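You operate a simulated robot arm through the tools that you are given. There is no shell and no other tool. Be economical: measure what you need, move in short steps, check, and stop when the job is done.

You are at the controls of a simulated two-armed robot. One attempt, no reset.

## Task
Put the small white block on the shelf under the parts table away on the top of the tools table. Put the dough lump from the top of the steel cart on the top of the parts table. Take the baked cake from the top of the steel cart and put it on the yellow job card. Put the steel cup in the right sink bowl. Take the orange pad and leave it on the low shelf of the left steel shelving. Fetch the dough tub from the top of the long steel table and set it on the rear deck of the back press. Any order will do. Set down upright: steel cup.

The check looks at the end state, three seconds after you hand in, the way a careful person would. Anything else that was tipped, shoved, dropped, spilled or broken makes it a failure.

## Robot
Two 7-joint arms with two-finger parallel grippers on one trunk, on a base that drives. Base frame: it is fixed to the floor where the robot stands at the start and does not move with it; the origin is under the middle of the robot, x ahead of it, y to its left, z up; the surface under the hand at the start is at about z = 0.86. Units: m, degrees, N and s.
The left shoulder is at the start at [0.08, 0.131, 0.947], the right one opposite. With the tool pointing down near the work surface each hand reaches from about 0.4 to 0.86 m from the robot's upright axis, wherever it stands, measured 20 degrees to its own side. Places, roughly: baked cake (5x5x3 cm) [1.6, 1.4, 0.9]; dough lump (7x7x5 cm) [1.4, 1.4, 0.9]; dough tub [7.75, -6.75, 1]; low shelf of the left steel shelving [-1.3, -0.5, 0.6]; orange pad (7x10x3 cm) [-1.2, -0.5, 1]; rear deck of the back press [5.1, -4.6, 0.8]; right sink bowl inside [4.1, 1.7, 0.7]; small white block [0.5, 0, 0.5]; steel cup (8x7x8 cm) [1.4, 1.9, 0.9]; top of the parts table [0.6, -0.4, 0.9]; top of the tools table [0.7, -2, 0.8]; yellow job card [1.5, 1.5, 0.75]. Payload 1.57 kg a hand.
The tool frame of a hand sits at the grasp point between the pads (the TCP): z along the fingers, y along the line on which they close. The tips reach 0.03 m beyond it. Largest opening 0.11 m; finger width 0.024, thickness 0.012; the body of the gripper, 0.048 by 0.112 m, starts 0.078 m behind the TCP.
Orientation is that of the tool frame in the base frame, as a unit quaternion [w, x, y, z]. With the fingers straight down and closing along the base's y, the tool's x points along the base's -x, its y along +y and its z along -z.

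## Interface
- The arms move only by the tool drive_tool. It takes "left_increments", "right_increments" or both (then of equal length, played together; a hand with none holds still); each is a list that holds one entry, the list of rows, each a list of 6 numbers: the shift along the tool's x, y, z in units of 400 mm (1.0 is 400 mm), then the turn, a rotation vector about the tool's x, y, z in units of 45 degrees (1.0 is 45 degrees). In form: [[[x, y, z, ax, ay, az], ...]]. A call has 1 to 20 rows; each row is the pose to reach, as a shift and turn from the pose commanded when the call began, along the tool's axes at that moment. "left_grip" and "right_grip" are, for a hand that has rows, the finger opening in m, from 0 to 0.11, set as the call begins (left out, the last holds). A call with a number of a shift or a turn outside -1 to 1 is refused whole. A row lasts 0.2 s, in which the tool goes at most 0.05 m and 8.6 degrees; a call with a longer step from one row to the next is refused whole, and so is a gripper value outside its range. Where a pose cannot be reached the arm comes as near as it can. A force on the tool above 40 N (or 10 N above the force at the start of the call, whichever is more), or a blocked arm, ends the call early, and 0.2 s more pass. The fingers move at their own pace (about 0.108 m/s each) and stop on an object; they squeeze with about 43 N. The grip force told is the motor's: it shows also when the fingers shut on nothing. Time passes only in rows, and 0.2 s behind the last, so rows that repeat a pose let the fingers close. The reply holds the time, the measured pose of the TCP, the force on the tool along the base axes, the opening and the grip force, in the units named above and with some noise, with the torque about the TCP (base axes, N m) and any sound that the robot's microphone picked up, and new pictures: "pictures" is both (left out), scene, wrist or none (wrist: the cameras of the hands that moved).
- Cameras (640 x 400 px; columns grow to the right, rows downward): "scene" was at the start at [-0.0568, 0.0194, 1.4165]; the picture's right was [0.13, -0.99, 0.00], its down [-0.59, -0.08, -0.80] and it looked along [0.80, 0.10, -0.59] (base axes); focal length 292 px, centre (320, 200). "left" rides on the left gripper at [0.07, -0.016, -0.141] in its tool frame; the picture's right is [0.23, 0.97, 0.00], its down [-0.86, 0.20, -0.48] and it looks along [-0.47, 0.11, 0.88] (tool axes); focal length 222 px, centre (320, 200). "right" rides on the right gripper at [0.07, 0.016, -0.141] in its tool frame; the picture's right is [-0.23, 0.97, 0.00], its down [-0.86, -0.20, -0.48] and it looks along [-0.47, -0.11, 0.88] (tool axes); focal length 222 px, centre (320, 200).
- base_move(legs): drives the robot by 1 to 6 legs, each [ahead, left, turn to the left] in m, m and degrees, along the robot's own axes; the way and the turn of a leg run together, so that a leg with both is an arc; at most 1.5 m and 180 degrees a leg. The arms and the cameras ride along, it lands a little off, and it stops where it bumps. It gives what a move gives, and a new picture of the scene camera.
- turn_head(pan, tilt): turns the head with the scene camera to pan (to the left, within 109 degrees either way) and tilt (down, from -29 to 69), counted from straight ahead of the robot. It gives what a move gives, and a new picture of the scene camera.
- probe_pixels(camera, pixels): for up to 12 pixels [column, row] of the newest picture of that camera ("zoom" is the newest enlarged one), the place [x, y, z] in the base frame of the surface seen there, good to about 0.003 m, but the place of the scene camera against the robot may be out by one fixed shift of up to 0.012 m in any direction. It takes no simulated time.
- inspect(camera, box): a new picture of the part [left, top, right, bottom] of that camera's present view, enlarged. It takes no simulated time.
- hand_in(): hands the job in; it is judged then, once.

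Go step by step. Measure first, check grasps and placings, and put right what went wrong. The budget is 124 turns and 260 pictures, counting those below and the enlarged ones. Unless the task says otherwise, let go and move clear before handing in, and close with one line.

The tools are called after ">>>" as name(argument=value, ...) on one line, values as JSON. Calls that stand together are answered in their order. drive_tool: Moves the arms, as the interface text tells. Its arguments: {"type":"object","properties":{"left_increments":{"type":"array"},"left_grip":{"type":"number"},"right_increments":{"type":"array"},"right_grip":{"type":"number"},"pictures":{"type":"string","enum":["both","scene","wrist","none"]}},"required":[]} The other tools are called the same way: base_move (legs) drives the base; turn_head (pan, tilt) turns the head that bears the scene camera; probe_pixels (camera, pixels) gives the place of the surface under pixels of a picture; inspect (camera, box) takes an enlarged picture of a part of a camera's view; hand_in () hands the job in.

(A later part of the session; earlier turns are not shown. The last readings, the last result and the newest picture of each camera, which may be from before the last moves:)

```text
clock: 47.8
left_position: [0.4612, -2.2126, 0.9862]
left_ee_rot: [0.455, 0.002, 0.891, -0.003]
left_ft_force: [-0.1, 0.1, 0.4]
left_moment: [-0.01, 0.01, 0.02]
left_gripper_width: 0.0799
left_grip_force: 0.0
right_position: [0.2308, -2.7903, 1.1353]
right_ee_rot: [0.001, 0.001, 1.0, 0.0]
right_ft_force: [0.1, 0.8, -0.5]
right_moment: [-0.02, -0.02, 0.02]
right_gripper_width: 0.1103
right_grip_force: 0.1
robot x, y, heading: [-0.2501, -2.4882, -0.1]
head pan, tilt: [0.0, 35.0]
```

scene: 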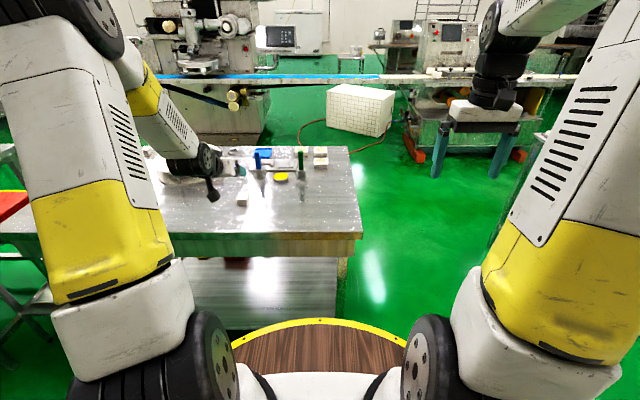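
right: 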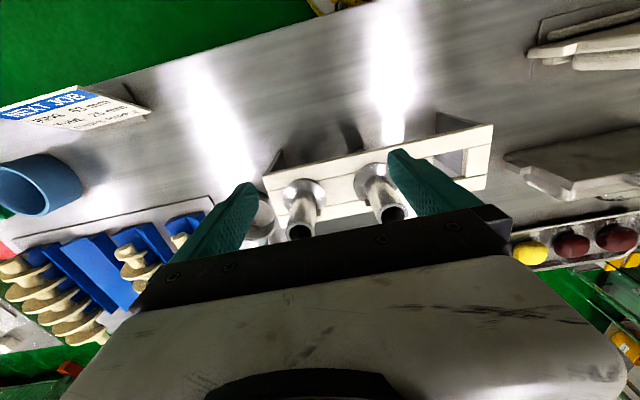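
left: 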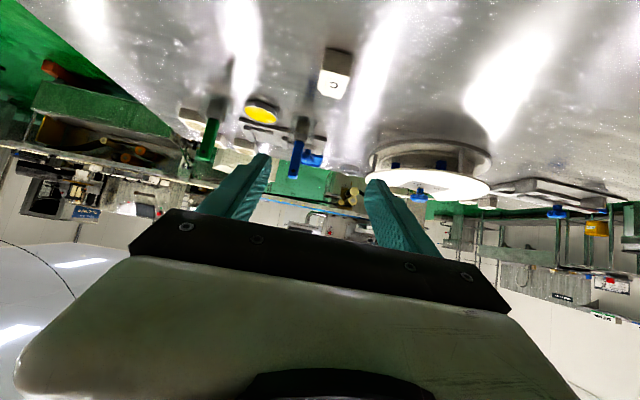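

The block stands on the tools table at (335,75) of the wrist view. Next I'll look at the way to the long steel table and the back press.

>>> base_move(legs=[[-0.35, 0, 0]])

>>> turn_head(pan=-40, tilt=8)

>>> drive_tool(left_increments=[[[-0.06, 0, -0.09, 0, 0.1, 0], [-0.12, 0, -0.18, 0, 0.2, 0], [-0.18, 0, -0.27, 0, 0.3, 0], [-0.24, 0, -0.36, 0, 0.4, 0], [-0.28, 0, -0.42, 0, 0.5, 0], [-0.3, 0, -0.46, 0, 0.6, 0], [-0.3, 0, -0.46, 0, 0.7, 0]]], pictures="none")

>>> turn_head(pan=-75, tilt=8)

```text
clock: 50.1
left_position: [0.1044, -2.2112, 0.9867]
left_ee_rot: [0.455, 0.001, 0.89, -0.003]
left_ft_force: [0.0, -0.1, 0.6]
left_moment: [0.01, -0.02, -0.04]
left_gripper_width: 0.0797
left_grip_force: 0.0
right_position: [-0.1273, -2.79, 1.1357]
right_ee_rot: [0.0, -0.002, 1.0, 0.0]
right_ft_force: [1.0, 0.3, 0.0]
right_moment: [0.01, -0.05, 0.01]
right_gripper_width: 0.1102
right_grip_force: 0.1
robot x, y, heading: [-0.6056, -2.4873, 0.0]
head pan, tilt: [0.0, 35.0]
```

scene: 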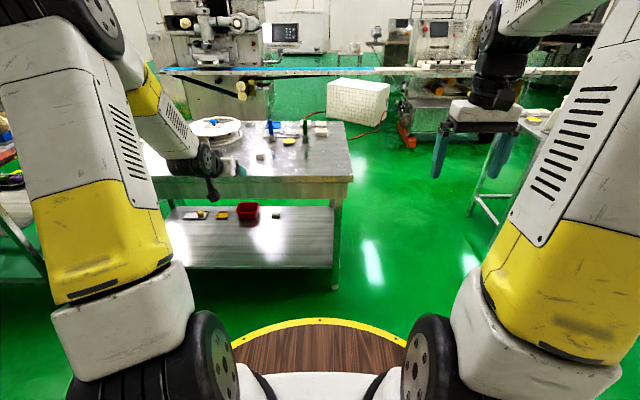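

```text
clock: 51.2
left_position: [0.1028, -2.2105, 0.9874]
left_ee_rot: [0.456, 0.001, 0.89, -0.002]
left_ft_force: [-0.5, -0.4, 0.6]
left_moment: [0.03, 0.0, -0.01]
left_gripper_width: 0.0798
left_grip_force: 0.2
right_position: [-0.1276, -2.79, 1.1343]
right_ee_rot: [0.0, -0.001, 1.0, 0.001]
right_ft_force: [-0.3, -0.2, 0.1]
right_moment: [0.01, 0.01, -0.01]
right_gripper_width: 0.1098
right_grip_force: 0.0
robot x, y, heading: [-0.6076, -2.4891, -0.1]
head pan, tilt: [-40.0, 8.0]
```

scene: 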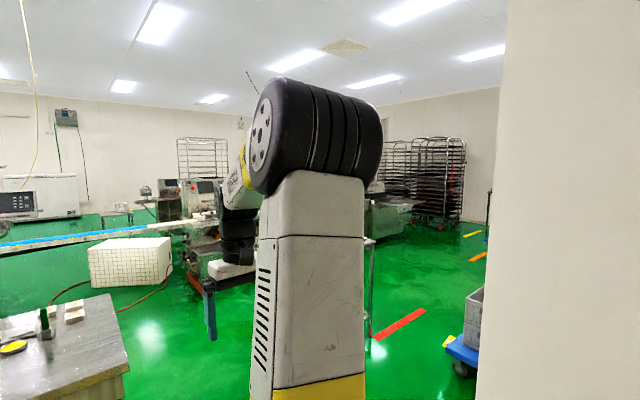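

```text
clock: 52.8
left_position: [0.0229, -2.2095, 1.1924]
left_ee_rot: [0.195, 0.001, 0.981, -0.002]
left_ft_force: [0.0, 0.1, 0.7]
left_moment: [0.01, -0.02, -0.04]
left_gripper_width: 0.0802
left_grip_force: 0.0
right_position: [-0.1268, -2.7907, 1.1341]
right_ee_rot: [0.001, -0.001, 1.0, 0.001]
right_ft_force: [0.1, -0.8, 0.0]
right_moment: [0.0, -0.01, 0.02]
right_gripper_width: 0.11
right_grip_force: 0.0
robot x, y, heading: [-0.6048, -2.4873, 0.2]
head pan, tilt: [-40.0, 8.0]
```

```text
clock: 53.8
left_position: [0.0238, -2.2091, 1.1925]
left_ee_rot: [0.197, 0.002, 0.98, -0.002]
left_ft_force: [0.1, -0.1, 0.2]
left_moment: [0.0, -0.01, -0.01]
left_gripper_width: 0.0801
left_grip_force: 0.0
right_position: [-0.1272, -2.7909, 1.1348]
right_ee_rot: [0.001, -0.001, 1.0, 0.0]
right_ft_force: [-0.3, 0.0, -0.1]
right_moment: [-0.02, -0.01, 0.01]
right_gripper_width: 0.1099
right_grip_force: 0.1
robot x, y, heading: [-0.608, -2.4897, 0.1]
head pan, tilt: [-75.0, 8.0]
```

scene: 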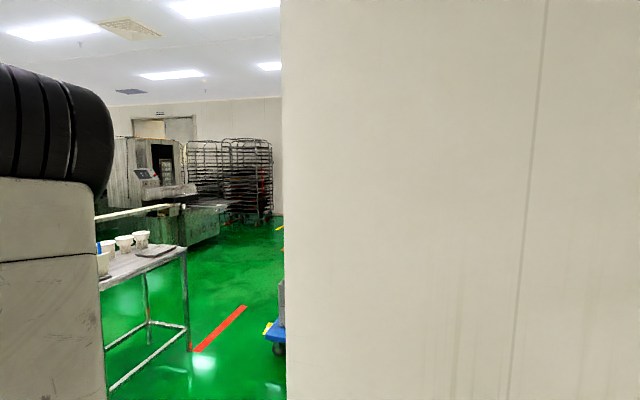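

I need a map of the way, so I'll turn the robot right and look straight on.

>>> base_move(legs=[[0, 0, -32]])

>>> turn_head(pan=0, tilt=15)

```text
clock: 55.8
left_position: [0.0761, -2.5869, 1.1924]
left_ee_rot: [0.188, 0.274, 0.942, -0.056]
left_ft_force: [0.2, -1.0, -0.3]
left_moment: [0.02, 0.0, 0.0]
left_gripper_width: 0.0799
left_grip_force: 0.0
right_position: [-0.3607, -3.0001, 1.1333]
right_ee_rot: [0.001, 0.276, 0.961, 0.0]
right_ft_force: [0.1, -0.3, -0.4]
right_moment: [0.01, -0.02, 0.0]
right_gripper_width: 0.11
right_grip_force: 0.1
robot x, y, heading: [-0.6094, -2.4893, -32.1]
head pan, tilt: [-75.0, 8.0]
```

scene: 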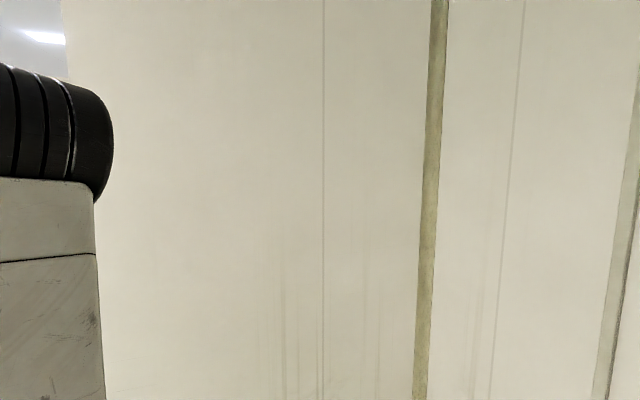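

```text
clock: 57.2
left_position: [0.0757, -2.5881, 1.1936]
left_ee_rot: [0.188, 0.273, 0.942, -0.057]
left_ft_force: [-0.3, 1.0, 0.5]
left_moment: [-0.01, -0.01, 0.01]
left_gripper_width: 0.0799
left_grip_force: 0.1
right_position: [-0.36, -2.999, 1.1348]
right_ee_rot: [-0.001, 0.275, 0.961, 0.0]
right_ft_force: [0.2, 0.3, -0.3]
right_moment: [-0.02, -0.03, -0.01]
right_gripper_width: 0.1101
right_grip_force: 0.0
robot x, y, heading: [-0.6043, -2.4906, -32.3]
head pan, tilt: [0.0, 15.0]
```

scene: 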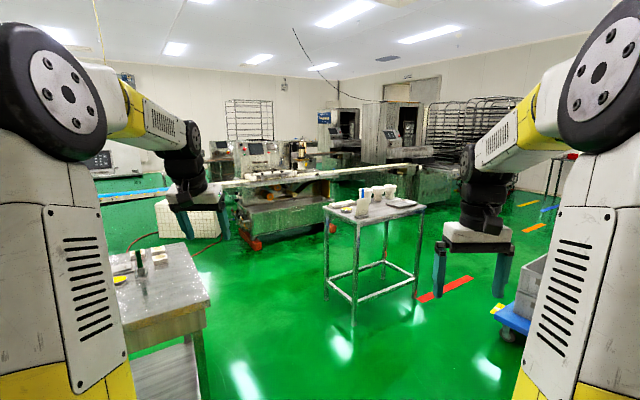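

>>> probe_pixels(camera="scene", pixels=[[353, 320], [328, 298], [416, 288], [262, 245], [333, 230], [445, 295], [530, 228], [400, 150], [440, 185], [512, 340], [480, 130], [545, 205]])

>>> inspect(camera="scene", box=[200, 80, 560, 305])

```text
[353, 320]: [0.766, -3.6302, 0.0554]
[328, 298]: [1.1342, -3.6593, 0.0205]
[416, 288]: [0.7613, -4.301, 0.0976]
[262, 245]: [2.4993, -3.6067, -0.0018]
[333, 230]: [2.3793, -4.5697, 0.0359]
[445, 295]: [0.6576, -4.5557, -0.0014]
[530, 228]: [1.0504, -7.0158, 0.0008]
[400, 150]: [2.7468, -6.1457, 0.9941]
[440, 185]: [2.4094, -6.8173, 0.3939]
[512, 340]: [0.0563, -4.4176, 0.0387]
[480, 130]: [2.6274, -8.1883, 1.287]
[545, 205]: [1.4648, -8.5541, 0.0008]
```

```text
1.78 times, centred on (380, 192) of scene
```

zoom: 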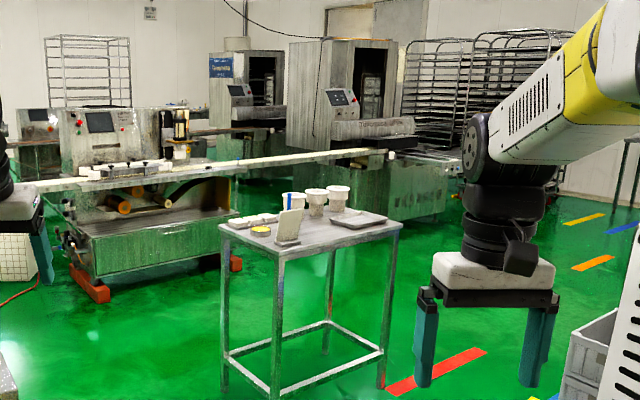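

The way to the far side is better taken past the sink later. Next comes the pad: I'll turn to face -x and go to the left shelving.

>>> base_move(legs=[[0, 0, -148], [-0.45, 0, 0], [0, -1.2, 0], [0, -1.05, 0]])

>>> turn_head(pan=0, tilt=30)

```text
clock: 76.8
left_position: [-0.8211, -0.506, 1.1931]
left_ee_rot: [0.001, 0.98, 0.008, -0.197]
left_ft_force: [0.5, 0.1, -0.2]
left_moment: [-0.02, 0.0, 0.01]
left_gripper_width: 0.0798
left_grip_force: 0.0
right_position: [-0.6808, 0.0771, 1.1341]
right_ee_rot: [0.0, 1.0, 0.009, 0.0]
right_ft_force: [-0.6, -0.2, 0.7]
right_moment: [0.0, 0.0, -0.02]
right_gripper_width: 0.1099
right_grip_force: 0.1
robot x, y, heading: [-0.1927, -0.2141, -179.1]
head pan, tilt: [0.0, 15.0]
```

scene: 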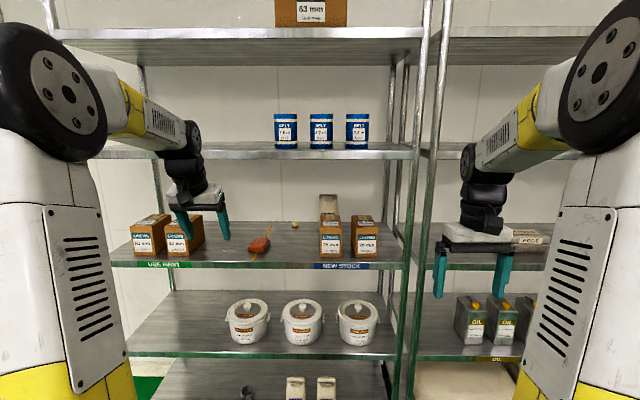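

```text
clock: 77.6
left_position: [-0.8211, -0.5051, 1.1923]
left_ee_rot: [0.0, 0.98, 0.008, -0.197]
left_ft_force: [0.2, 0.4, -0.1]
left_moment: [-0.03, -0.02, -0.02]
left_gripper_width: 0.08
left_grip_force: 0.1
right_position: [-0.6807, 0.0776, 1.1336]
right_ee_rot: [0.0, 1.0, 0.01, 0.001]
right_ft_force: [0.0, 0.6, 0.2]
right_moment: [0.04, 0.01, -0.04]
right_gripper_width: 0.1101
right_grip_force: 0.1
robot x, y, heading: [-0.1982, -0.2147, -178.8]
head pan, tilt: [0.0, 30.0]
```

scene: 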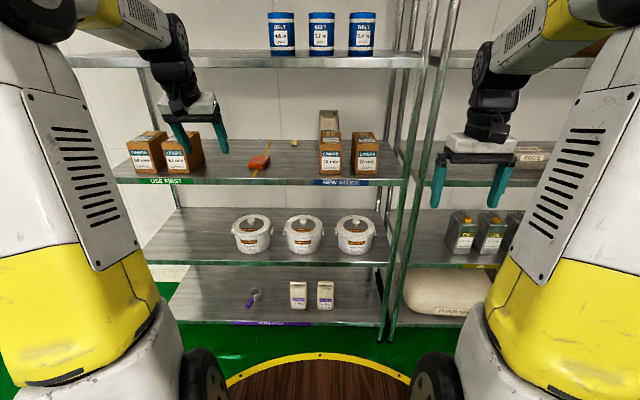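

The orange pad is at (260,160) on the middle shelf; the bucket shelf below matches z 0.6. I'll probe both.

>>> probe_pixels(camera="scene", pixels=[[260, 160], [250, 158], [268, 165], [265, 180], [265, 184], [200, 258], [215, 245], [215, 225], [252, 245], [302, 262], [260, 310], [262, 142]])

>>> inspect(camera="scene", box=[120, 110, 340, 350])

>>> inspect(camera="scene", box=[216, 130, 312, 190])

```text
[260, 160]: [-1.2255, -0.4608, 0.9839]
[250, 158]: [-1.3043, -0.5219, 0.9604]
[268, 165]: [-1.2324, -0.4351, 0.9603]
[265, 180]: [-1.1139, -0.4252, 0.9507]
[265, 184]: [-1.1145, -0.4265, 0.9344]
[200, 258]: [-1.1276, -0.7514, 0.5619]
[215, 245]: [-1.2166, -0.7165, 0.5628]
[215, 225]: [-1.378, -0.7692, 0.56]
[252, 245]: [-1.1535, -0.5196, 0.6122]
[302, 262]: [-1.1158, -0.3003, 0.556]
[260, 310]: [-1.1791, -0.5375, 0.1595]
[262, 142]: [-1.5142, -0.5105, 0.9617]
```

```text
1.67 times, centred on (230, 230) of scene
```

zoom: 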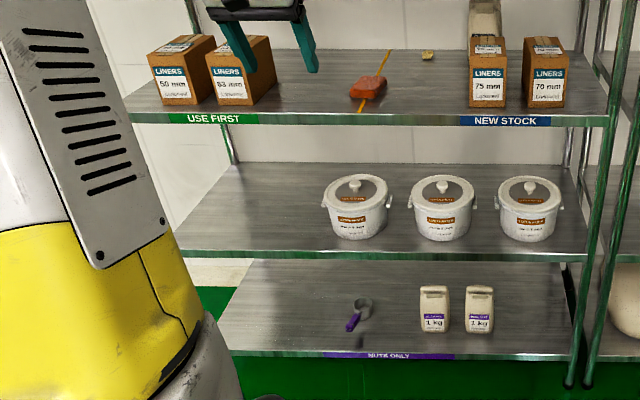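

```text
6.67 times, centred on (264, 160) of scene
```

zoom: 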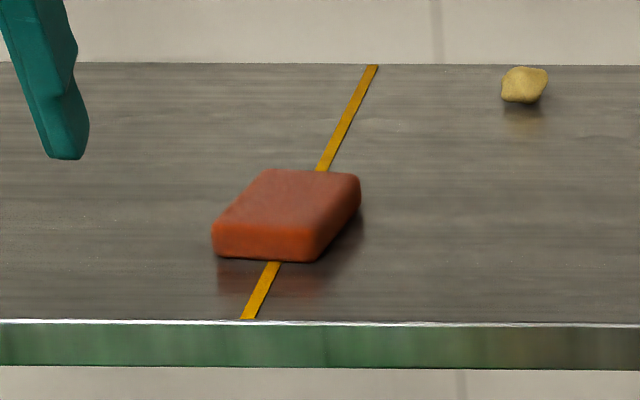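

The pad is at about (-1.225,-0.465), and the low shelf at z 0.56 is free at y of about -0.73. I'll probe the pad corners for orientation.

>>> probe_pixels(camera="zoom", pixels=[[268, 173], [352, 178], [310, 225], [218, 222], [290, 200], [222, 250], [312, 255], [354, 210], [370, 75], [250, 312]])

>>> inspect(camera="left", box=[0, 0, 640, 400])

```text
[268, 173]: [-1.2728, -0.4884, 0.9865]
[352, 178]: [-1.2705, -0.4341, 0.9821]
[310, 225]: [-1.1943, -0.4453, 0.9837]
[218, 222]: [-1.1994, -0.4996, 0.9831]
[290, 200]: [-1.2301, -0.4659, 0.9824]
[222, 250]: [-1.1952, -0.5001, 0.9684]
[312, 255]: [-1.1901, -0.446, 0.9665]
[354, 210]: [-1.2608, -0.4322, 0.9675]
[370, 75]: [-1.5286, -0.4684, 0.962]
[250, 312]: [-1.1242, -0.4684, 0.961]
```

```text
1.00 times, centred on (320, 200) of left (not enlarged: the box is as wide or as high as the picture)
```

zoom: 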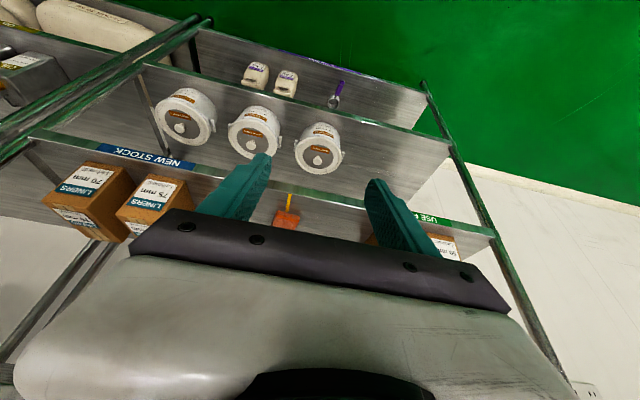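

The pad spans x -1.193 to about -1.285 and y -0.50 to -0.435. I'll pitch the left hand to 27 degrees at shelf height, outside the shelf.

>>> drive_tool(left_increments=[[[-0.017, -0.016, 0.1, 0, -0.15, 0], [-0.034, -0.032, 0.2, 0, -0.3, 0], [-0.051, -0.048, 0.3, 0, -0.45, 0], [-0.069, -0.063, 0.39, 0, -0.6, 0], [-0.086, -0.08, 0.49, 0, -0.75, 0], [-0.104, -0.095, 0.586, 0, -0.896, 0], [-0.104, -0.095, 0.586, 0, -0.896, 0]]], left_grip=0.1, pictures="wrist")

```text
clock: 79.2
left_position: [-0.9477, -0.4683, 0.9934]
left_ee_rot: [0.004, 0.852, 0.009, -0.524]
left_ft_force: [0.2, 0.3, 0.1]
left_moment: [0.03, 0.0, -0.04]
left_gripper_width: 0.1001
left_grip_force: 0.2
right_position: [-0.6817, 0.0777, 1.133]
right_ee_rot: [-0.001, 1.0, 0.01, 0.0]
right_ft_force: [0.1, 0.1, 0.8]
right_moment: [0.0, 0.02, 0.04]
right_gripper_width: 0.1102
right_grip_force: 0.0
robot x, y, heading: [-0.1934, -0.2099, -178.9]
head pan, tilt: [0.0, 30.0]
```

left: 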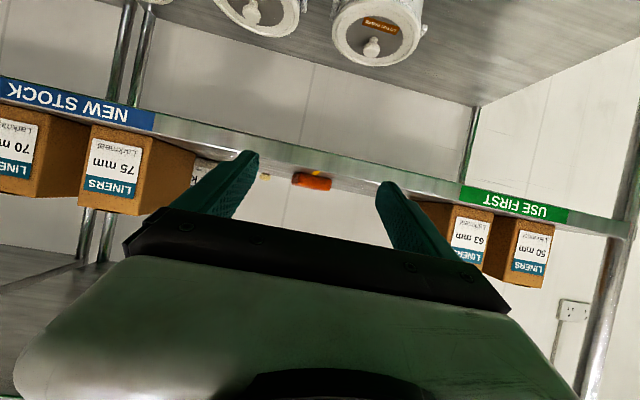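

I'll probe the pad face from the wrist camera, then drive in.

>>> probe_pixels(camera="left", pixels=[[296, 177], [312, 180], [328, 183], [312, 174], [312, 187], [320, 165]])

>>> base_move(legs=[[0.17, 0, 0]])

>>> inspect(camera="left", box=[220, 100, 420, 225])

>>> probe_pixels(camera="zoom", pixels=[[250, 200], [300, 210], [340, 215], [300, 180], [300, 230]])

```text
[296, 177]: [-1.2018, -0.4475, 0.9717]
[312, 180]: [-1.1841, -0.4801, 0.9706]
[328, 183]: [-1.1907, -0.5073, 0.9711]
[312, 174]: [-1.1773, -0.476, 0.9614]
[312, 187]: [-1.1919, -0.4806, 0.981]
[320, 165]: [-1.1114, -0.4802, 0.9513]
```

```text
clock: 80.6
left_position: [-1.1151, -0.4711, 0.9936]
left_ee_rot: [0.002, 0.852, 0.006, -0.523]
left_ft_force: [-0.1, 0.6, -0.5]
left_moment: [0.03, -0.02, 0.0]
left_gripper_width: 0.1
left_grip_force: 0.0
right_position: [-0.8481, 0.0748, 1.1332]
right_ee_rot: [0.0, 1.0, 0.01, 0.001]
right_ft_force: [1.5, 0.1, -0.5]
right_moment: [-0.02, 0.03, 0.0]
right_gripper_width: 0.1102
right_grip_force: 0.0
robot x, y, heading: [-0.3592, -0.2162, -178.7]
head pan, tilt: [0.0, 30.0]
```

scene: 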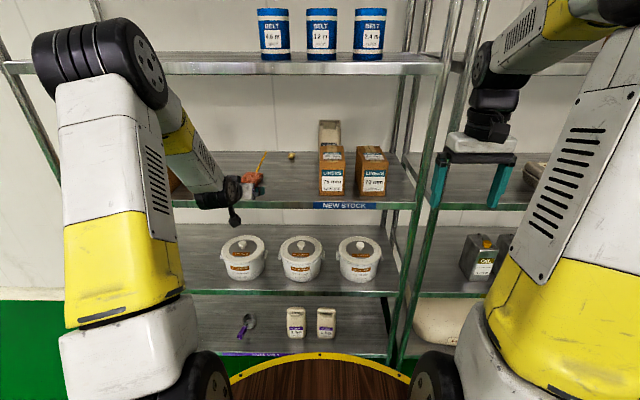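

```text
3.20 times, centred on (320, 162) of left
```

zoom: 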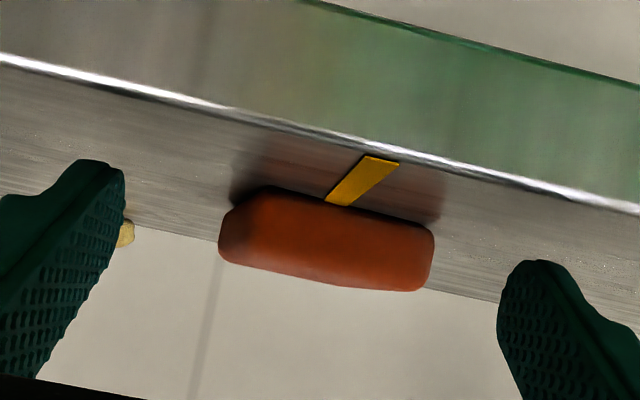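

```text
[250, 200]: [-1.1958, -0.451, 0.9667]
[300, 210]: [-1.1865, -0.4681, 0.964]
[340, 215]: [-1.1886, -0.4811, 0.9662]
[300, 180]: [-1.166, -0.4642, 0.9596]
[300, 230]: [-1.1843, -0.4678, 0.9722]
```

Well centred. Lowering 7 mm and driving the last 0.11 m.

>>> drive_tool(left_increments=[[[0.0156, 0.01, 0.008, 0, 0, 0], [0.0156, 0.01, 0.008, 0, 0, 0]]], pictures="none")

>>> base_move(legs=[[0.105, 0, 0]])

>>> drive_tool(left_increments=[[[0, 0, 0, 0, 0, 0], [0, 0, 0, 0, 0, 0], [0, 0, 0, 0, 0, 0]]], left_grip=0.04, pictures="wrist")

```text
clock: 81.2
left_position: [-1.1158, -0.4755, 0.9859]
left_ee_rot: [0.002, 0.853, 0.006, -0.523]
left_ft_force: [0.4, -0.2, 0.1]
left_moment: [0.01, -0.01, 0.0]
left_gripper_width: 0.0997
left_grip_force: 0.1
right_position: [-0.8471, 0.0757, 1.1342]
right_ee_rot: [-0.001, 1.0, 0.009, 0.001]
right_ft_force: [-0.6, 0.0, -0.7]
right_moment: [0.0, -0.02, 0.0]
right_gripper_width: 0.11
right_grip_force: 0.0
robot x, y, heading: [-0.3631, -0.2161, -179.0]
head pan, tilt: [0.0, 30.0]
```

```text
clock: 82.4
left_position: [-1.2182, -0.4762, 0.9859]
left_ee_rot: [0.002, 0.853, 0.006, -0.522]
left_ft_force: [0.0, 0.9, -0.2]
left_moment: [-0.01, -0.03, 0.01]
left_gripper_width: 0.1002
left_grip_force: 0.0
right_position: [-0.9506, 0.074, 1.134]
right_ee_rot: [0.0, 1.0, 0.009, -0.001]
right_ft_force: [-0.6, 1.0, -0.4]
right_moment: [-0.04, 0.01, -0.01]
right_gripper_width: 0.1101
right_grip_force: 0.1
robot x, y, heading: [-0.4638, -0.2203, -178.7]
head pan, tilt: [0.0, 30.0]
```

scene: 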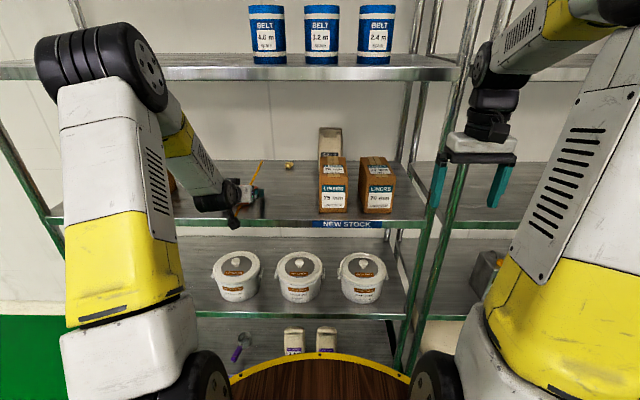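

```text
clock: 83.2
left_position: [-1.2191, -0.4761, 0.9855]
left_ee_rot: [0.004, 0.853, 0.008, -0.522]
left_ft_force: [-1.2, 0.0, 2.0]
left_moment: [-0.1, -0.01, -0.02]
left_gripper_width: 0.0641
left_grip_force: 42.7
right_position: [-0.9501, 0.0736, 1.1341]
right_ee_rot: [0.001, 1.0, 0.01, 0.001]
right_ft_force: [-0.2, 0.0, -0.4]
right_moment: [-0.01, 0.05, -0.01]
right_gripper_width: 0.1098
right_grip_force: 0.1
robot x, y, heading: [-0.4653, -0.2172, -179.0]
head pan, tilt: [0.0, 30.0]
```

left: 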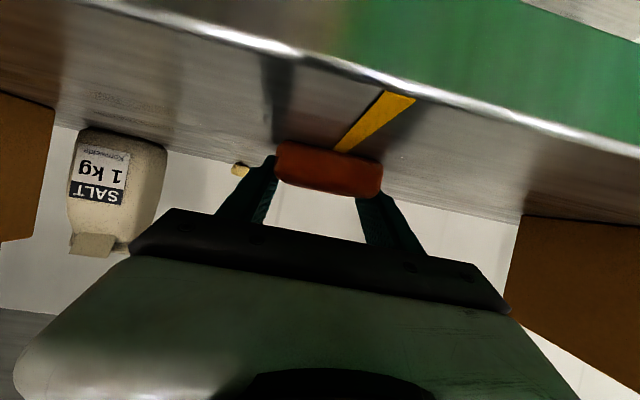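

Gripped at 64 mm. Lifting, backing out, and extending low.

>>> drive_tool(left_increments=[[[-0.033, 0, -0.017, 0, 0, 0], [-0.067, 0, -0.034, 0, 0, 0]]], pictures="none")

>>> base_move(legs=[[-0.37, 0, -1]])

>>> drive_tool(left_increments=[[[0.076, 0, 0.071, 0, 0, 0], [0.152, 0, 0.142, 0, 0, 0], [0.228, 0, 0.213, 0, 0, 0], [0.304, 0, 0.284, 0, 0, 0], [0.38, 0, 0.355, 0, 0, 0], [0.456, 0, 0.426, 0, 0, 0], [0.532, 0, 0.497, 0, 0, 0], [0.608, 0, 0.568, 0, 0, 0], [0.684, 0, 0.639, 0, 0, 0], [0.76, 0, 0.71, 0, 0, 0]]], pictures="both")

```text
clock: 83.8
left_position: [-1.2182, -0.4758, 1.0147]
left_ee_rot: [0.003, 0.853, 0.007, -0.523]
left_ft_force: [-0.1, -0.6, -0.5]
left_moment: [-0.04, 0.0, -0.01]
left_gripper_width: 0.0638
left_grip_force: 42.5
right_position: [-0.9495, 0.0731, 1.1334]
right_ee_rot: [0.001, 1.0, 0.01, 0.0]
right_ft_force: [0.8, 0.2, 0.5]
right_moment: [-0.03, -0.02, 0.0]
right_gripper_width: 0.1099
right_grip_force: 0.1
robot x, y, heading: [-0.4658, -0.2167, -178.8]
head pan, tilt: [0.0, 30.0]
```

```text
clock: 86.2
left_position: [-0.8436, -0.4582, 1.0156]
left_ee_rot: [-0.003, 0.853, -0.002, -0.523]
left_ft_force: [0.5, -0.8, -0.3]
left_moment: [0.0, 0.0, 0.01]
left_gripper_width: 0.0637
left_grip_force: 42.9
right_position: [-0.5669, 0.0855, 1.1347]
right_ee_rot: [0.0, 1.0, 0.0, 0.0]
right_ft_force: [0.3, 0.4, 0.7]
right_moment: [-0.02, 0.01, -0.01]
right_gripper_width: 0.1102
right_grip_force: 0.1
robot x, y, heading: [-0.0838, -0.2175, -179.8]
head pan, tilt: [0.0, 30.0]
```

scene: 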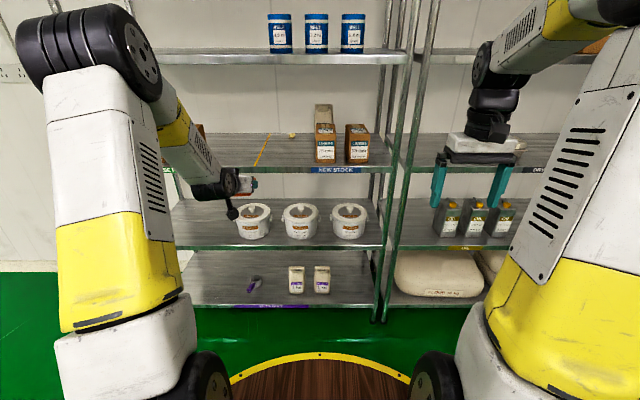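

```text
clock: 88.4
left_position: [-0.959, -0.4549, 0.6172]
left_ee_rot: [-0.001, 0.852, 0.0, -0.523]
left_ft_force: [-0.1, -0.4, 0.5]
left_moment: [0.0, -0.04, -0.01]
left_gripper_width: 0.0635
left_grip_force: 43.3
right_position: [-0.5664, 0.0847, 1.1344]
right_ee_rot: [0.0, 1.0, 0.001, 0.0]
right_ft_force: [0.4, 0.5, 0.4]
right_moment: [-0.01, 0.04, 0.0]
right_gripper_width: 0.11
right_grip_force: 0.0
robot x, y, heading: [-0.0824, -0.2179, -179.7]
head pan, tilt: [0.0, 30.0]
```

scene: 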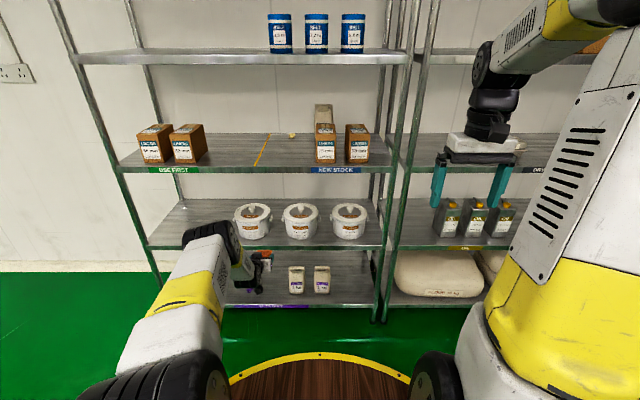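
left: 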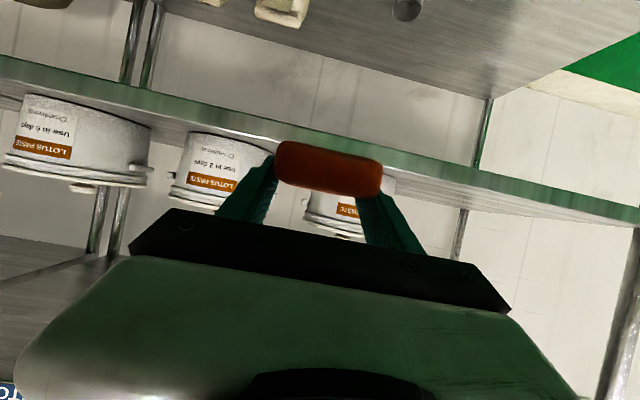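

The pad is held low at z 0.617. I'll probe the left bucket's edge and the shelf's left end.

>>> probe_pixels(camera="scene", pixels=[[237, 222], [240, 232], [155, 242], [175, 225], [200, 215], [180, 248], [160, 170], [222, 210]])

>>> base_move(legs=[[0, 0.31, 0]])

```text
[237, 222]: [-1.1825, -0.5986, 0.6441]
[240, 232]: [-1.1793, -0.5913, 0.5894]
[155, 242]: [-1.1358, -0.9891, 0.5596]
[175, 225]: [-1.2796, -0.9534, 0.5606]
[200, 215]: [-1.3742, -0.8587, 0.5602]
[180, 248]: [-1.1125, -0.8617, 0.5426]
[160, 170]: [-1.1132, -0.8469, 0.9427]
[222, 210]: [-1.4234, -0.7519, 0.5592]
```

```text
clock: 90.5
left_position: [-0.9608, -0.7615, 0.6167]
left_ee_rot: [-0.004, 0.853, -0.004, -0.522]
left_ft_force: [-0.1, -0.2, 0.1]
left_moment: [-0.03, -0.01, 0.02]
left_gripper_width: 0.0638
left_grip_force: 43.8
right_position: [-0.5667, -0.2223, 1.1348]
right_ee_rot: [0.0, 1.0, -0.002, 0.0]
right_ft_force: [0.4, 0.0, 0.3]
right_moment: [-0.01, -0.05, -0.03]
right_gripper_width: 0.1102
right_grip_force: 0.0
robot x, y, heading: [-0.0857, -0.5227, 179.9]
head pan, tilt: [0.0, 30.0]
```

scene: 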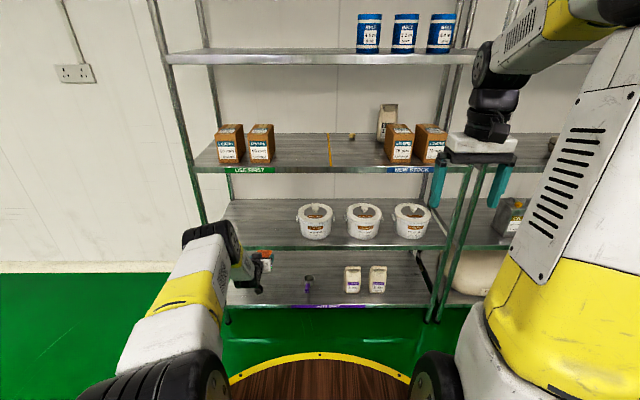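

Clear side space. Driving in 0.24 m.

>>> base_move(legs=[[0.25, 0, 0]])

>>> drive_tool(left_increments=[[[0.03, 0, 0.015, 0, 0, 0], [0.058, 0, 0.028, 0, 0, 0], [0.058, 0, 0.028, 0, 0, 0]]], pictures="wrist")

```text
clock: 92.3
left_position: [-1.2119, -0.759, 0.6169]
left_ee_rot: [-0.004, 0.853, -0.003, -0.523]
left_ft_force: [-0.4, 1.1, -0.1]
left_moment: [0.01, -0.01, 0.03]
left_gripper_width: 0.0636
left_grip_force: 42.4
right_position: [-0.8197, -0.2216, 1.1335]
right_ee_rot: [0.0, 1.0, -0.002, 0.0]
right_ft_force: [0.2, -0.2, 0.3]
right_moment: [-0.02, -0.02, -0.03]
right_gripper_width: 0.1098
right_grip_force: 0.0
robot x, y, heading: [-0.3404, -0.5238, 179.8]
head pan, tilt: [0.0, 30.0]
```

scene: 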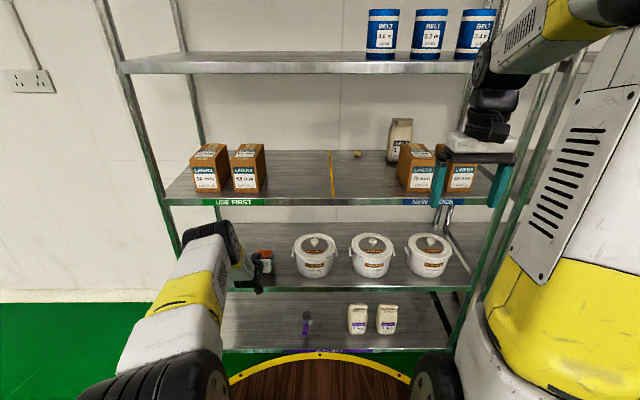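

```text
clock: 93.1
left_position: [-1.213, -0.7604, 0.5898]
left_ee_rot: [-0.003, 0.853, -0.002, -0.522]
left_ft_force: [0.1, -0.2, 0.0]
left_moment: [0.01, -0.04, -0.02]
left_gripper_width: 0.0636
left_grip_force: 42.8
right_position: [-0.8183, -0.2224, 1.1337]
right_ee_rot: [0.0, 1.0, -0.002, 0.0]
right_ft_force: [-0.4, 0.0, 0.3]
right_moment: [-0.03, 0.01, 0.01]
right_gripper_width: 0.1099
right_grip_force: 0.0
robot x, y, heading: [-0.3373, -0.5249, 180.0]
head pan, tilt: [0.0, 30.0]
```

left: 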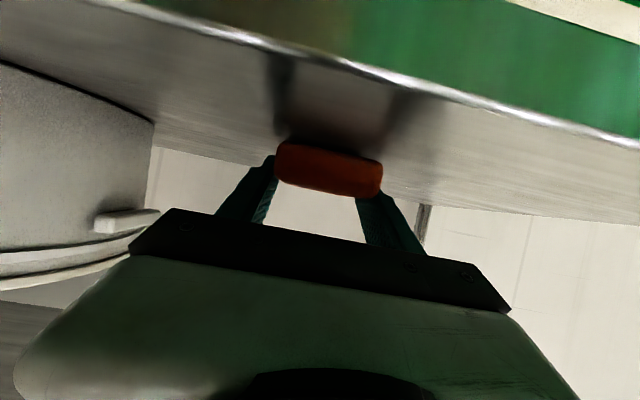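

The pad is about 2 mm above the shelf. Lowering 3 mm, opening, then backing the base straight out.

>>> drive_tool(left_increments=[[[0.007, 0, 0.0035, 0, 0, 0], [0.007, 0, 0.0035, 0, 0, 0]]], pictures="none")

>>> drive_tool(left_increments=[[[0, 0, 0, 0, 0, 0], [0, 0, 0, 0, 0, 0]]], left_grip=0.09, pictures="none")

>>> base_move(legs=[[-0.33, 0, 0]])

>>> inspect(camera="left", box=[0, 0, 640, 400])

```text
clock: 93.7
left_position: [-1.213, -0.7607, 0.5882]
left_ee_rot: [-0.002, 0.853, -0.002, -0.523]
left_ft_force: [0.4, 0.0, -1.0]
left_moment: [0.0, 0.02, 0.02]
left_gripper_width: 0.0638
left_grip_force: 43.2
right_position: [-0.8183, -0.2216, 1.1323]
right_ee_rot: [0.0, 1.0, -0.001, 0.001]
right_ft_force: [0.0, -0.2, 0.1]
right_moment: [0.01, 0.01, 0.02]
right_gripper_width: 0.1098
right_grip_force: 0.1
robot x, y, heading: [-0.3361, -0.5238, 179.8]
head pan, tilt: [0.0, 30.0]
```

```text
clock: 94.3
left_position: [-1.213, -0.7604, 0.5871]
left_ee_rot: [-0.004, 0.852, -0.003, -0.523]
left_ft_force: [0.0, 0.0, -0.4]
left_moment: [-0.01, -0.03, 0.04]
left_gripper_width: 0.0899
left_grip_force: 0.1
right_position: [-0.8189, -0.2224, 1.1333]
right_ee_rot: [0.0, 1.0, -0.002, 0.0]
right_ft_force: [0.0, 0.4, -0.5]
right_moment: [-0.02, 0.0, 0.02]
right_gripper_width: 0.1099
right_grip_force: 0.0
robot x, y, heading: [-0.3385, -0.5282, 179.8]
head pan, tilt: [0.0, 30.0]
```

```text
clock: 96.5
left_position: [-0.8827, -0.7594, 0.5873]
left_ee_rot: [-0.004, 0.852, -0.003, -0.523]
left_ft_force: [0.4, -0.3, 0.3]
left_moment: [0.0, 0.02, 0.01]
left_gripper_width: 0.0898
left_grip_force: 0.1
right_position: [-0.4875, -0.2226, 1.1346]
right_ee_rot: [0.0, 1.0, -0.002, 0.0]
right_ft_force: [0.3, 0.4, -0.6]
right_moment: [-0.04, -0.02, 0.0]
right_gripper_width: 0.1102
right_grip_force: 0.1
robot x, y, heading: [-0.0111, -0.5228, 179.7]
head pan, tilt: [0.0, 30.0]
```

scene: 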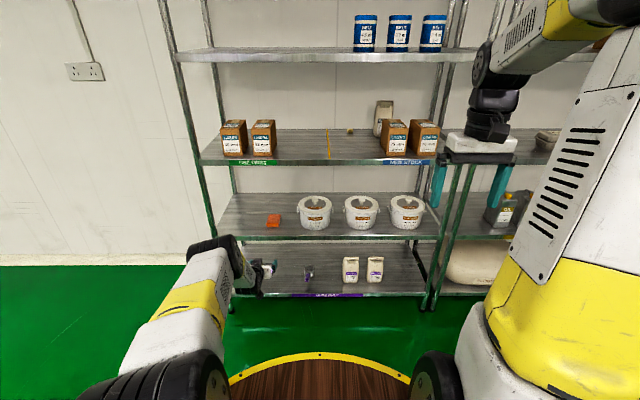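

```text
1.00 times, centred on (320, 200) of left (not enlarged: the box is as wide or as high as the picture)
```

zoom: 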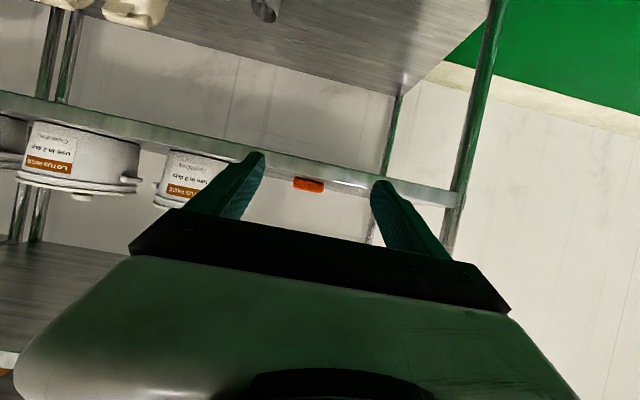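

The pad rests on the low shelf, at (273,221) in the scene. I'll raise the arm and turn toward the cart.

>>> drive_tool(left_increments=[[[-0.055, 0, -0.098, 0, 0.11, 0], [-0.11, 0, -0.196, 0, 0.22, 0], [-0.165, 0, -0.294, 0, 0.33, 0], [-0.22, 0, -0.392, 0, 0.44, 0], [-0.275, 0, -0.49, 0, 0.55, 0], [-0.33, 0, -0.588, 0, 0.66, 0], [-0.385, 0, -0.686, 0, 0.77, 0], [-0.44, 0, -0.785, 0, 0.889, 0]]], left_grip=0.1, pictures="none")

>>> drive_tool(left_increments=[[[-0.022, 0, -0.104, 0, 0.085, 0], [-0.043, 0, -0.208, 0, 0.17, 0], [-0.065, 0, -0.312, 0, 0.255, 0], [-0.087, 0, -0.416, 0, 0.34, 0], [-0.108, 0, -0.52, 0, 0.425, 0], [-0.13, 0, -0.624, 0, 0.511, 0]]], pictures="none")

>>> base_move(legs=[[0.25, 0, 0], [0, 0, -90], [0.3, 0, 0]])

>>> turn_head(pan=-35, tilt=25)

```text
clock: 98.3
left_position: [-0.6825, -0.7612, 0.8867]
left_ee_rot: [-0.002, 0.98, -0.005, -0.199]
left_ft_force: [-1.1, 0.3, -0.1]
left_moment: [-0.01, 0.0, 0.0]
left_gripper_width: 0.0999
left_grip_force: 0.1
right_position: [-0.4876, -0.2211, 1.1333]
right_ee_rot: [0.0, 1.0, -0.002, 0.0]
right_ft_force: [0.0, 0.0, -0.5]
right_moment: [0.0, 0.01, -0.01]
right_gripper_width: 0.1099
right_grip_force: 0.0
robot x, y, heading: [-0.0112, -0.5227, 179.7]
head pan, tilt: [0.0, 30.0]
```

```text
clock: 99.7
left_position: [-0.6343, -0.7627, 1.1381]
left_ee_rot: [-0.002, 1.0, -0.005, 0.001]
left_ft_force: [-0.4, 0.0, -0.6]
left_moment: [-0.01, -0.05, 0.02]
left_gripper_width: 0.1002
left_grip_force: 0.1
right_position: [-0.4877, -0.2211, 1.1333]
right_ee_rot: [0.0, 1.0, -0.003, 0.001]
right_ft_force: [-0.2, 0.5, -0.1]
right_moment: [0.0, 0.0, 0.01]
right_gripper_width: 0.1101
right_grip_force: 0.1
robot x, y, heading: [-0.0087, -0.5192, 179.6]
head pan, tilt: [0.0, 30.0]
```

```text
clock: 106.8
left_position: [-0.5154, 0.3847, 1.1369]
left_ee_rot: [-0.001, 0.711, -0.703, 0.001]
left_ft_force: [0.2, -0.6, -0.1]
left_moment: [0.0, 0.01, 0.0]
left_gripper_width: 0.0999
left_grip_force: 0.1
right_position: [0.0304, 0.2524, 1.1328]
right_ee_rot: [-0.001, 0.713, -0.701, 0.001]
right_ft_force: [0.1, -0.2, -0.4]
right_moment: [0.06, 0.01, 0.02]
right_gripper_width: 0.11
right_grip_force: 0.0
robot x, y, heading: [-0.2598, -0.229, 90.9]
head pan, tilt: [0.0, 30.0]
```

scene: 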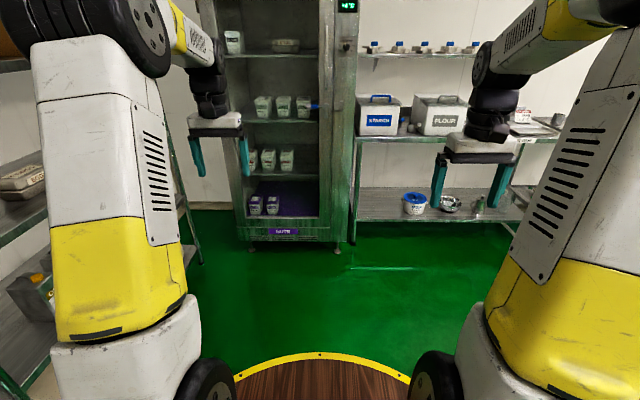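

```text
clock: 107.8
left_position: [-0.5144, 0.386, 1.1374]
left_ee_rot: [-0.002, 0.711, -0.703, 0.001]
left_ft_force: [0.3, 1.2, -0.6]
left_moment: [0.05, -0.01, -0.01]
left_gripper_width: 0.1002
left_grip_force: 0.0
right_position: [0.0293, 0.2517, 1.1345]
right_ee_rot: [-0.001, 0.713, -0.701, 0.001]
right_ft_force: [0.1, 0.2, 0.7]
right_moment: [-0.01, 0.04, 0.03]
right_gripper_width: 0.1102
right_grip_force: 0.0
robot x, y, heading: [-0.2638, -0.2306, 91.2]
head pan, tilt: [-35.0, 25.0]
```

scene: 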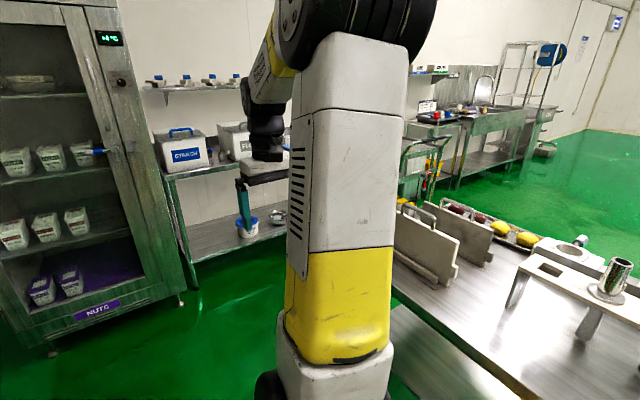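

I'll check clearances to the fridge and the starch table before driving on.

>>> probe_pixels(camera="scene", pixels=[[50, 340], [180, 298], [170, 175], [205, 165], [200, 260], [230, 268], [400, 290], [405, 215], [440, 205], [415, 125]])

>>> turn_head(pan=-62, tilt=18)

```text
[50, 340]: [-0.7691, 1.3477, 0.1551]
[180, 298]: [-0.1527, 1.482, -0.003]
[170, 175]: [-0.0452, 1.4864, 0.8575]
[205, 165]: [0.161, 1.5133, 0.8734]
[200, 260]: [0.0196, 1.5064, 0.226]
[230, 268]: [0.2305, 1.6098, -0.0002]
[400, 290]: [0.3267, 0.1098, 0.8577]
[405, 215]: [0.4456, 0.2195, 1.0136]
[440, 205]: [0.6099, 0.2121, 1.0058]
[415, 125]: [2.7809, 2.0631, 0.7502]
```

```text
clock: 108.8
left_position: [-0.5145, 0.3875, 1.1376]
left_ee_rot: [-0.001, 0.711, -0.703, 0.001]
left_ft_force: [-0.3, -0.6, -0.1]
left_moment: [0.01, -0.01, -0.01]
left_gripper_width: 0.1
left_grip_force: 0.1
right_position: [0.0292, 0.2516, 1.1336]
right_ee_rot: [0.0, 0.714, -0.7, -0.001]
right_ft_force: [-0.2, 0.7, 1.0]
right_moment: [-0.02, 0.01, -0.01]
right_gripper_width: 0.1102
right_grip_force: 0.0
robot x, y, heading: [-0.2633, -0.2356, 91.1]
head pan, tilt: [-62.0, 18.0]
```

scene: 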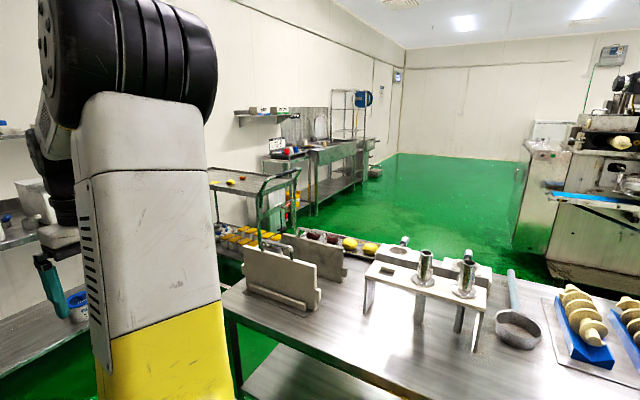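

The fridge face is at y ~1.4. I'll go to y 0.6, turn to +x, then advance along the aisle between the parts table and the cart.

>>> base_move(legs=[[0.75, 0, 0], [0, 0, -91], [0, 0.25, 0], [0.6, 0, 0]])

>>> turn_head(pan=35, tilt=25)

```text
clock: 121.1
left_position: [0.9315, 1.0152, 1.1382]
left_ee_rot: [-0.001, -0.003, 1.0, -0.002]
left_ft_force: [-0.3, -0.2, 0.4]
left_moment: [-0.01, 0.04, 0.0]
left_gripper_width: 0.1004
left_grip_force: 0.0
right_position: [0.7925, 0.4711, 1.1338]
right_ee_rot: [0.0, -0.006, 1.0, 0.0]
right_ft_force: [0.7, 0.0, -0.4]
right_moment: [-0.03, -0.04, 0.0]
right_gripper_width: 0.1097
right_grip_force: 0.0
robot x, y, heading: [0.3092, 0.7682, 0.7]
head pan, tilt: [-62.0, 18.0]
```

scene: 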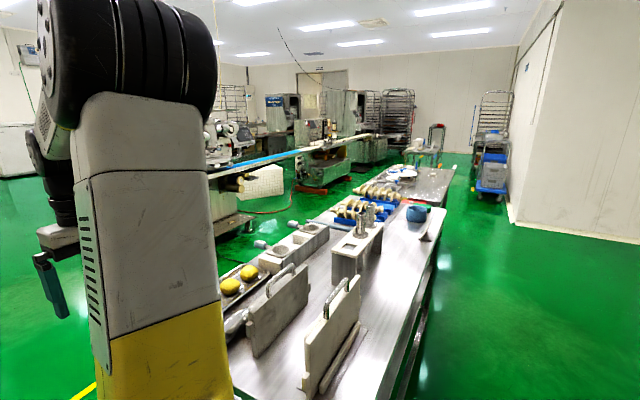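

```text
clock: 122.8
left_position: [0.9319, 1.0165, 1.1377]
left_ee_rot: [0.0, -0.002, 1.0, -0.002]
left_ft_force: [0.4, 0.9, -0.5]
left_moment: [-0.02, 0.02, 0.03]
left_gripper_width: 0.1
left_grip_force: 0.1
right_position: [0.793, 0.4711, 1.134]
right_ee_rot: [0.0, -0.005, 1.0, 0.0]
right_ft_force: [0.4, 0.0, -0.1]
right_moment: [0.02, 0.0, 0.02]
right_gripper_width: 0.1103
right_grip_force: 0.1
robot x, y, heading: [0.3094, 0.7656, 0.5]
head pan, tilt: [35.0, 25.0]
```

scene: 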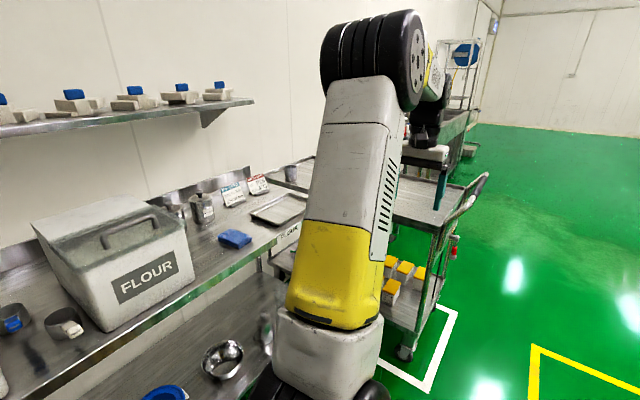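

The left arm blocks the view, so I'll turn the robot left toward the cart.

>>> base_move(legs=[[0.2, -0.05, 0], [0, 0, 40]])

>>> turn_head(pan=0, tilt=28)

```text
clock: 126.3
left_position: [0.8214, 1.3106, 1.1372]
left_ee_rot: [0.0, -0.348, 0.938, -0.001]
left_ft_force: [0.3, 0.1, -0.8]
left_moment: [0.0, 0.0, 0.01]
left_gripper_width: 0.1002
left_grip_force: 0.0
right_position: [1.0664, 0.8065, 1.1338]
right_ee_rot: [0.0, -0.349, 0.937, 0.0]
right_ft_force: [0.2, -0.8, -0.4]
right_moment: [0.01, -0.02, 0.02]
right_gripper_width: 0.1101
right_grip_force: 0.1
robot x, y, heading: [0.5092, 0.7186, 40.8]
head pan, tilt: [35.0, 25.0]
```

scene: 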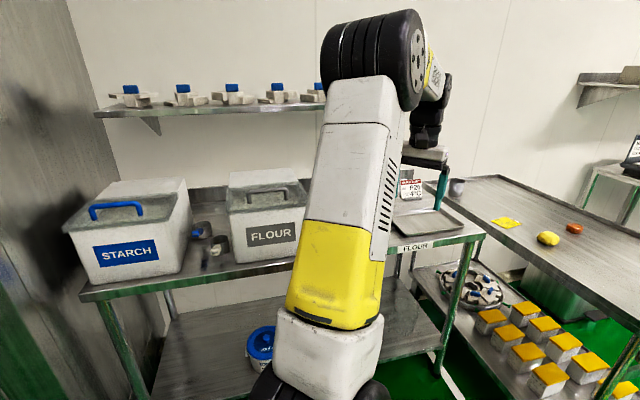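

```text
clock: 127.3
left_position: [0.8217, 1.3103, 1.1373]
left_ee_rot: [0.001, -0.348, 0.938, -0.002]
left_ft_force: [0.3, 0.7, 0.8]
left_moment: [-0.04, 0.05, 0.0]
left_gripper_width: 0.1
left_grip_force: 0.0
right_position: [1.0684, 0.8057, 1.1329]
right_ee_rot: [0.0, -0.35, 0.937, 0.0]
right_ft_force: [0.9, -0.2, 0.2]
right_moment: [0.0, 0.03, 0.0]
right_gripper_width: 0.1099
right_grip_force: 0.1
robot x, y, heading: [0.5083, 0.7179, 40.9]
head pan, tilt: [0.0, 28.0]
```

scene: 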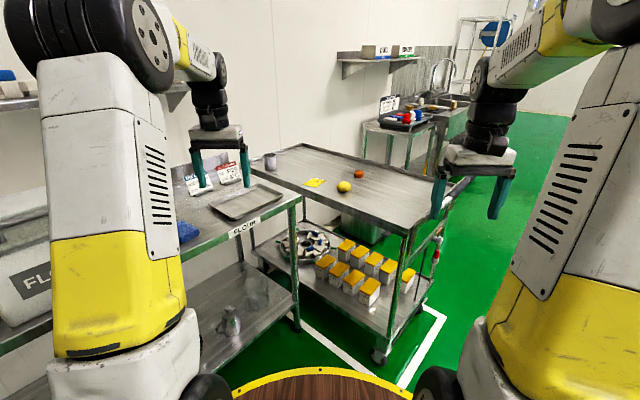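

>>> inspect(camera="scene", box=[240, 130, 480, 280])

>>> probe_pixels(camera="zoom", pixels=[[78, 80], [200, 143], [180, 138], [275, 152], [320, 118], [278, 160], [440, 235], [160, 190], [130, 50], [520, 140], [100, 85], [380, 190]])

```text
2.67 times, centred on (360, 205) of scene
```

zoom: 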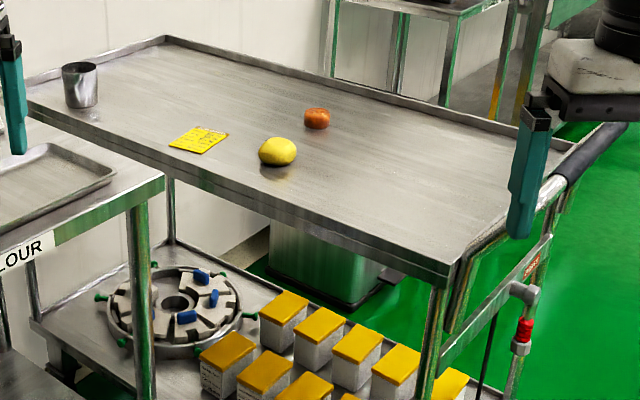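

```text
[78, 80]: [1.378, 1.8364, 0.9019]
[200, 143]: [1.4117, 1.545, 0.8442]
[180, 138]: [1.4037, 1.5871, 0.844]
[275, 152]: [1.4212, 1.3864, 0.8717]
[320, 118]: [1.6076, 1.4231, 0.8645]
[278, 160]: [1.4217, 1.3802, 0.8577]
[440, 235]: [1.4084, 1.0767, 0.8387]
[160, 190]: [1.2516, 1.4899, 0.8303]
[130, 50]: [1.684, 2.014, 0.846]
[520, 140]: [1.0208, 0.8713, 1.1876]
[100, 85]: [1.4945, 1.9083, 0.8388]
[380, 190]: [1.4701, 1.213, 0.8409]
```

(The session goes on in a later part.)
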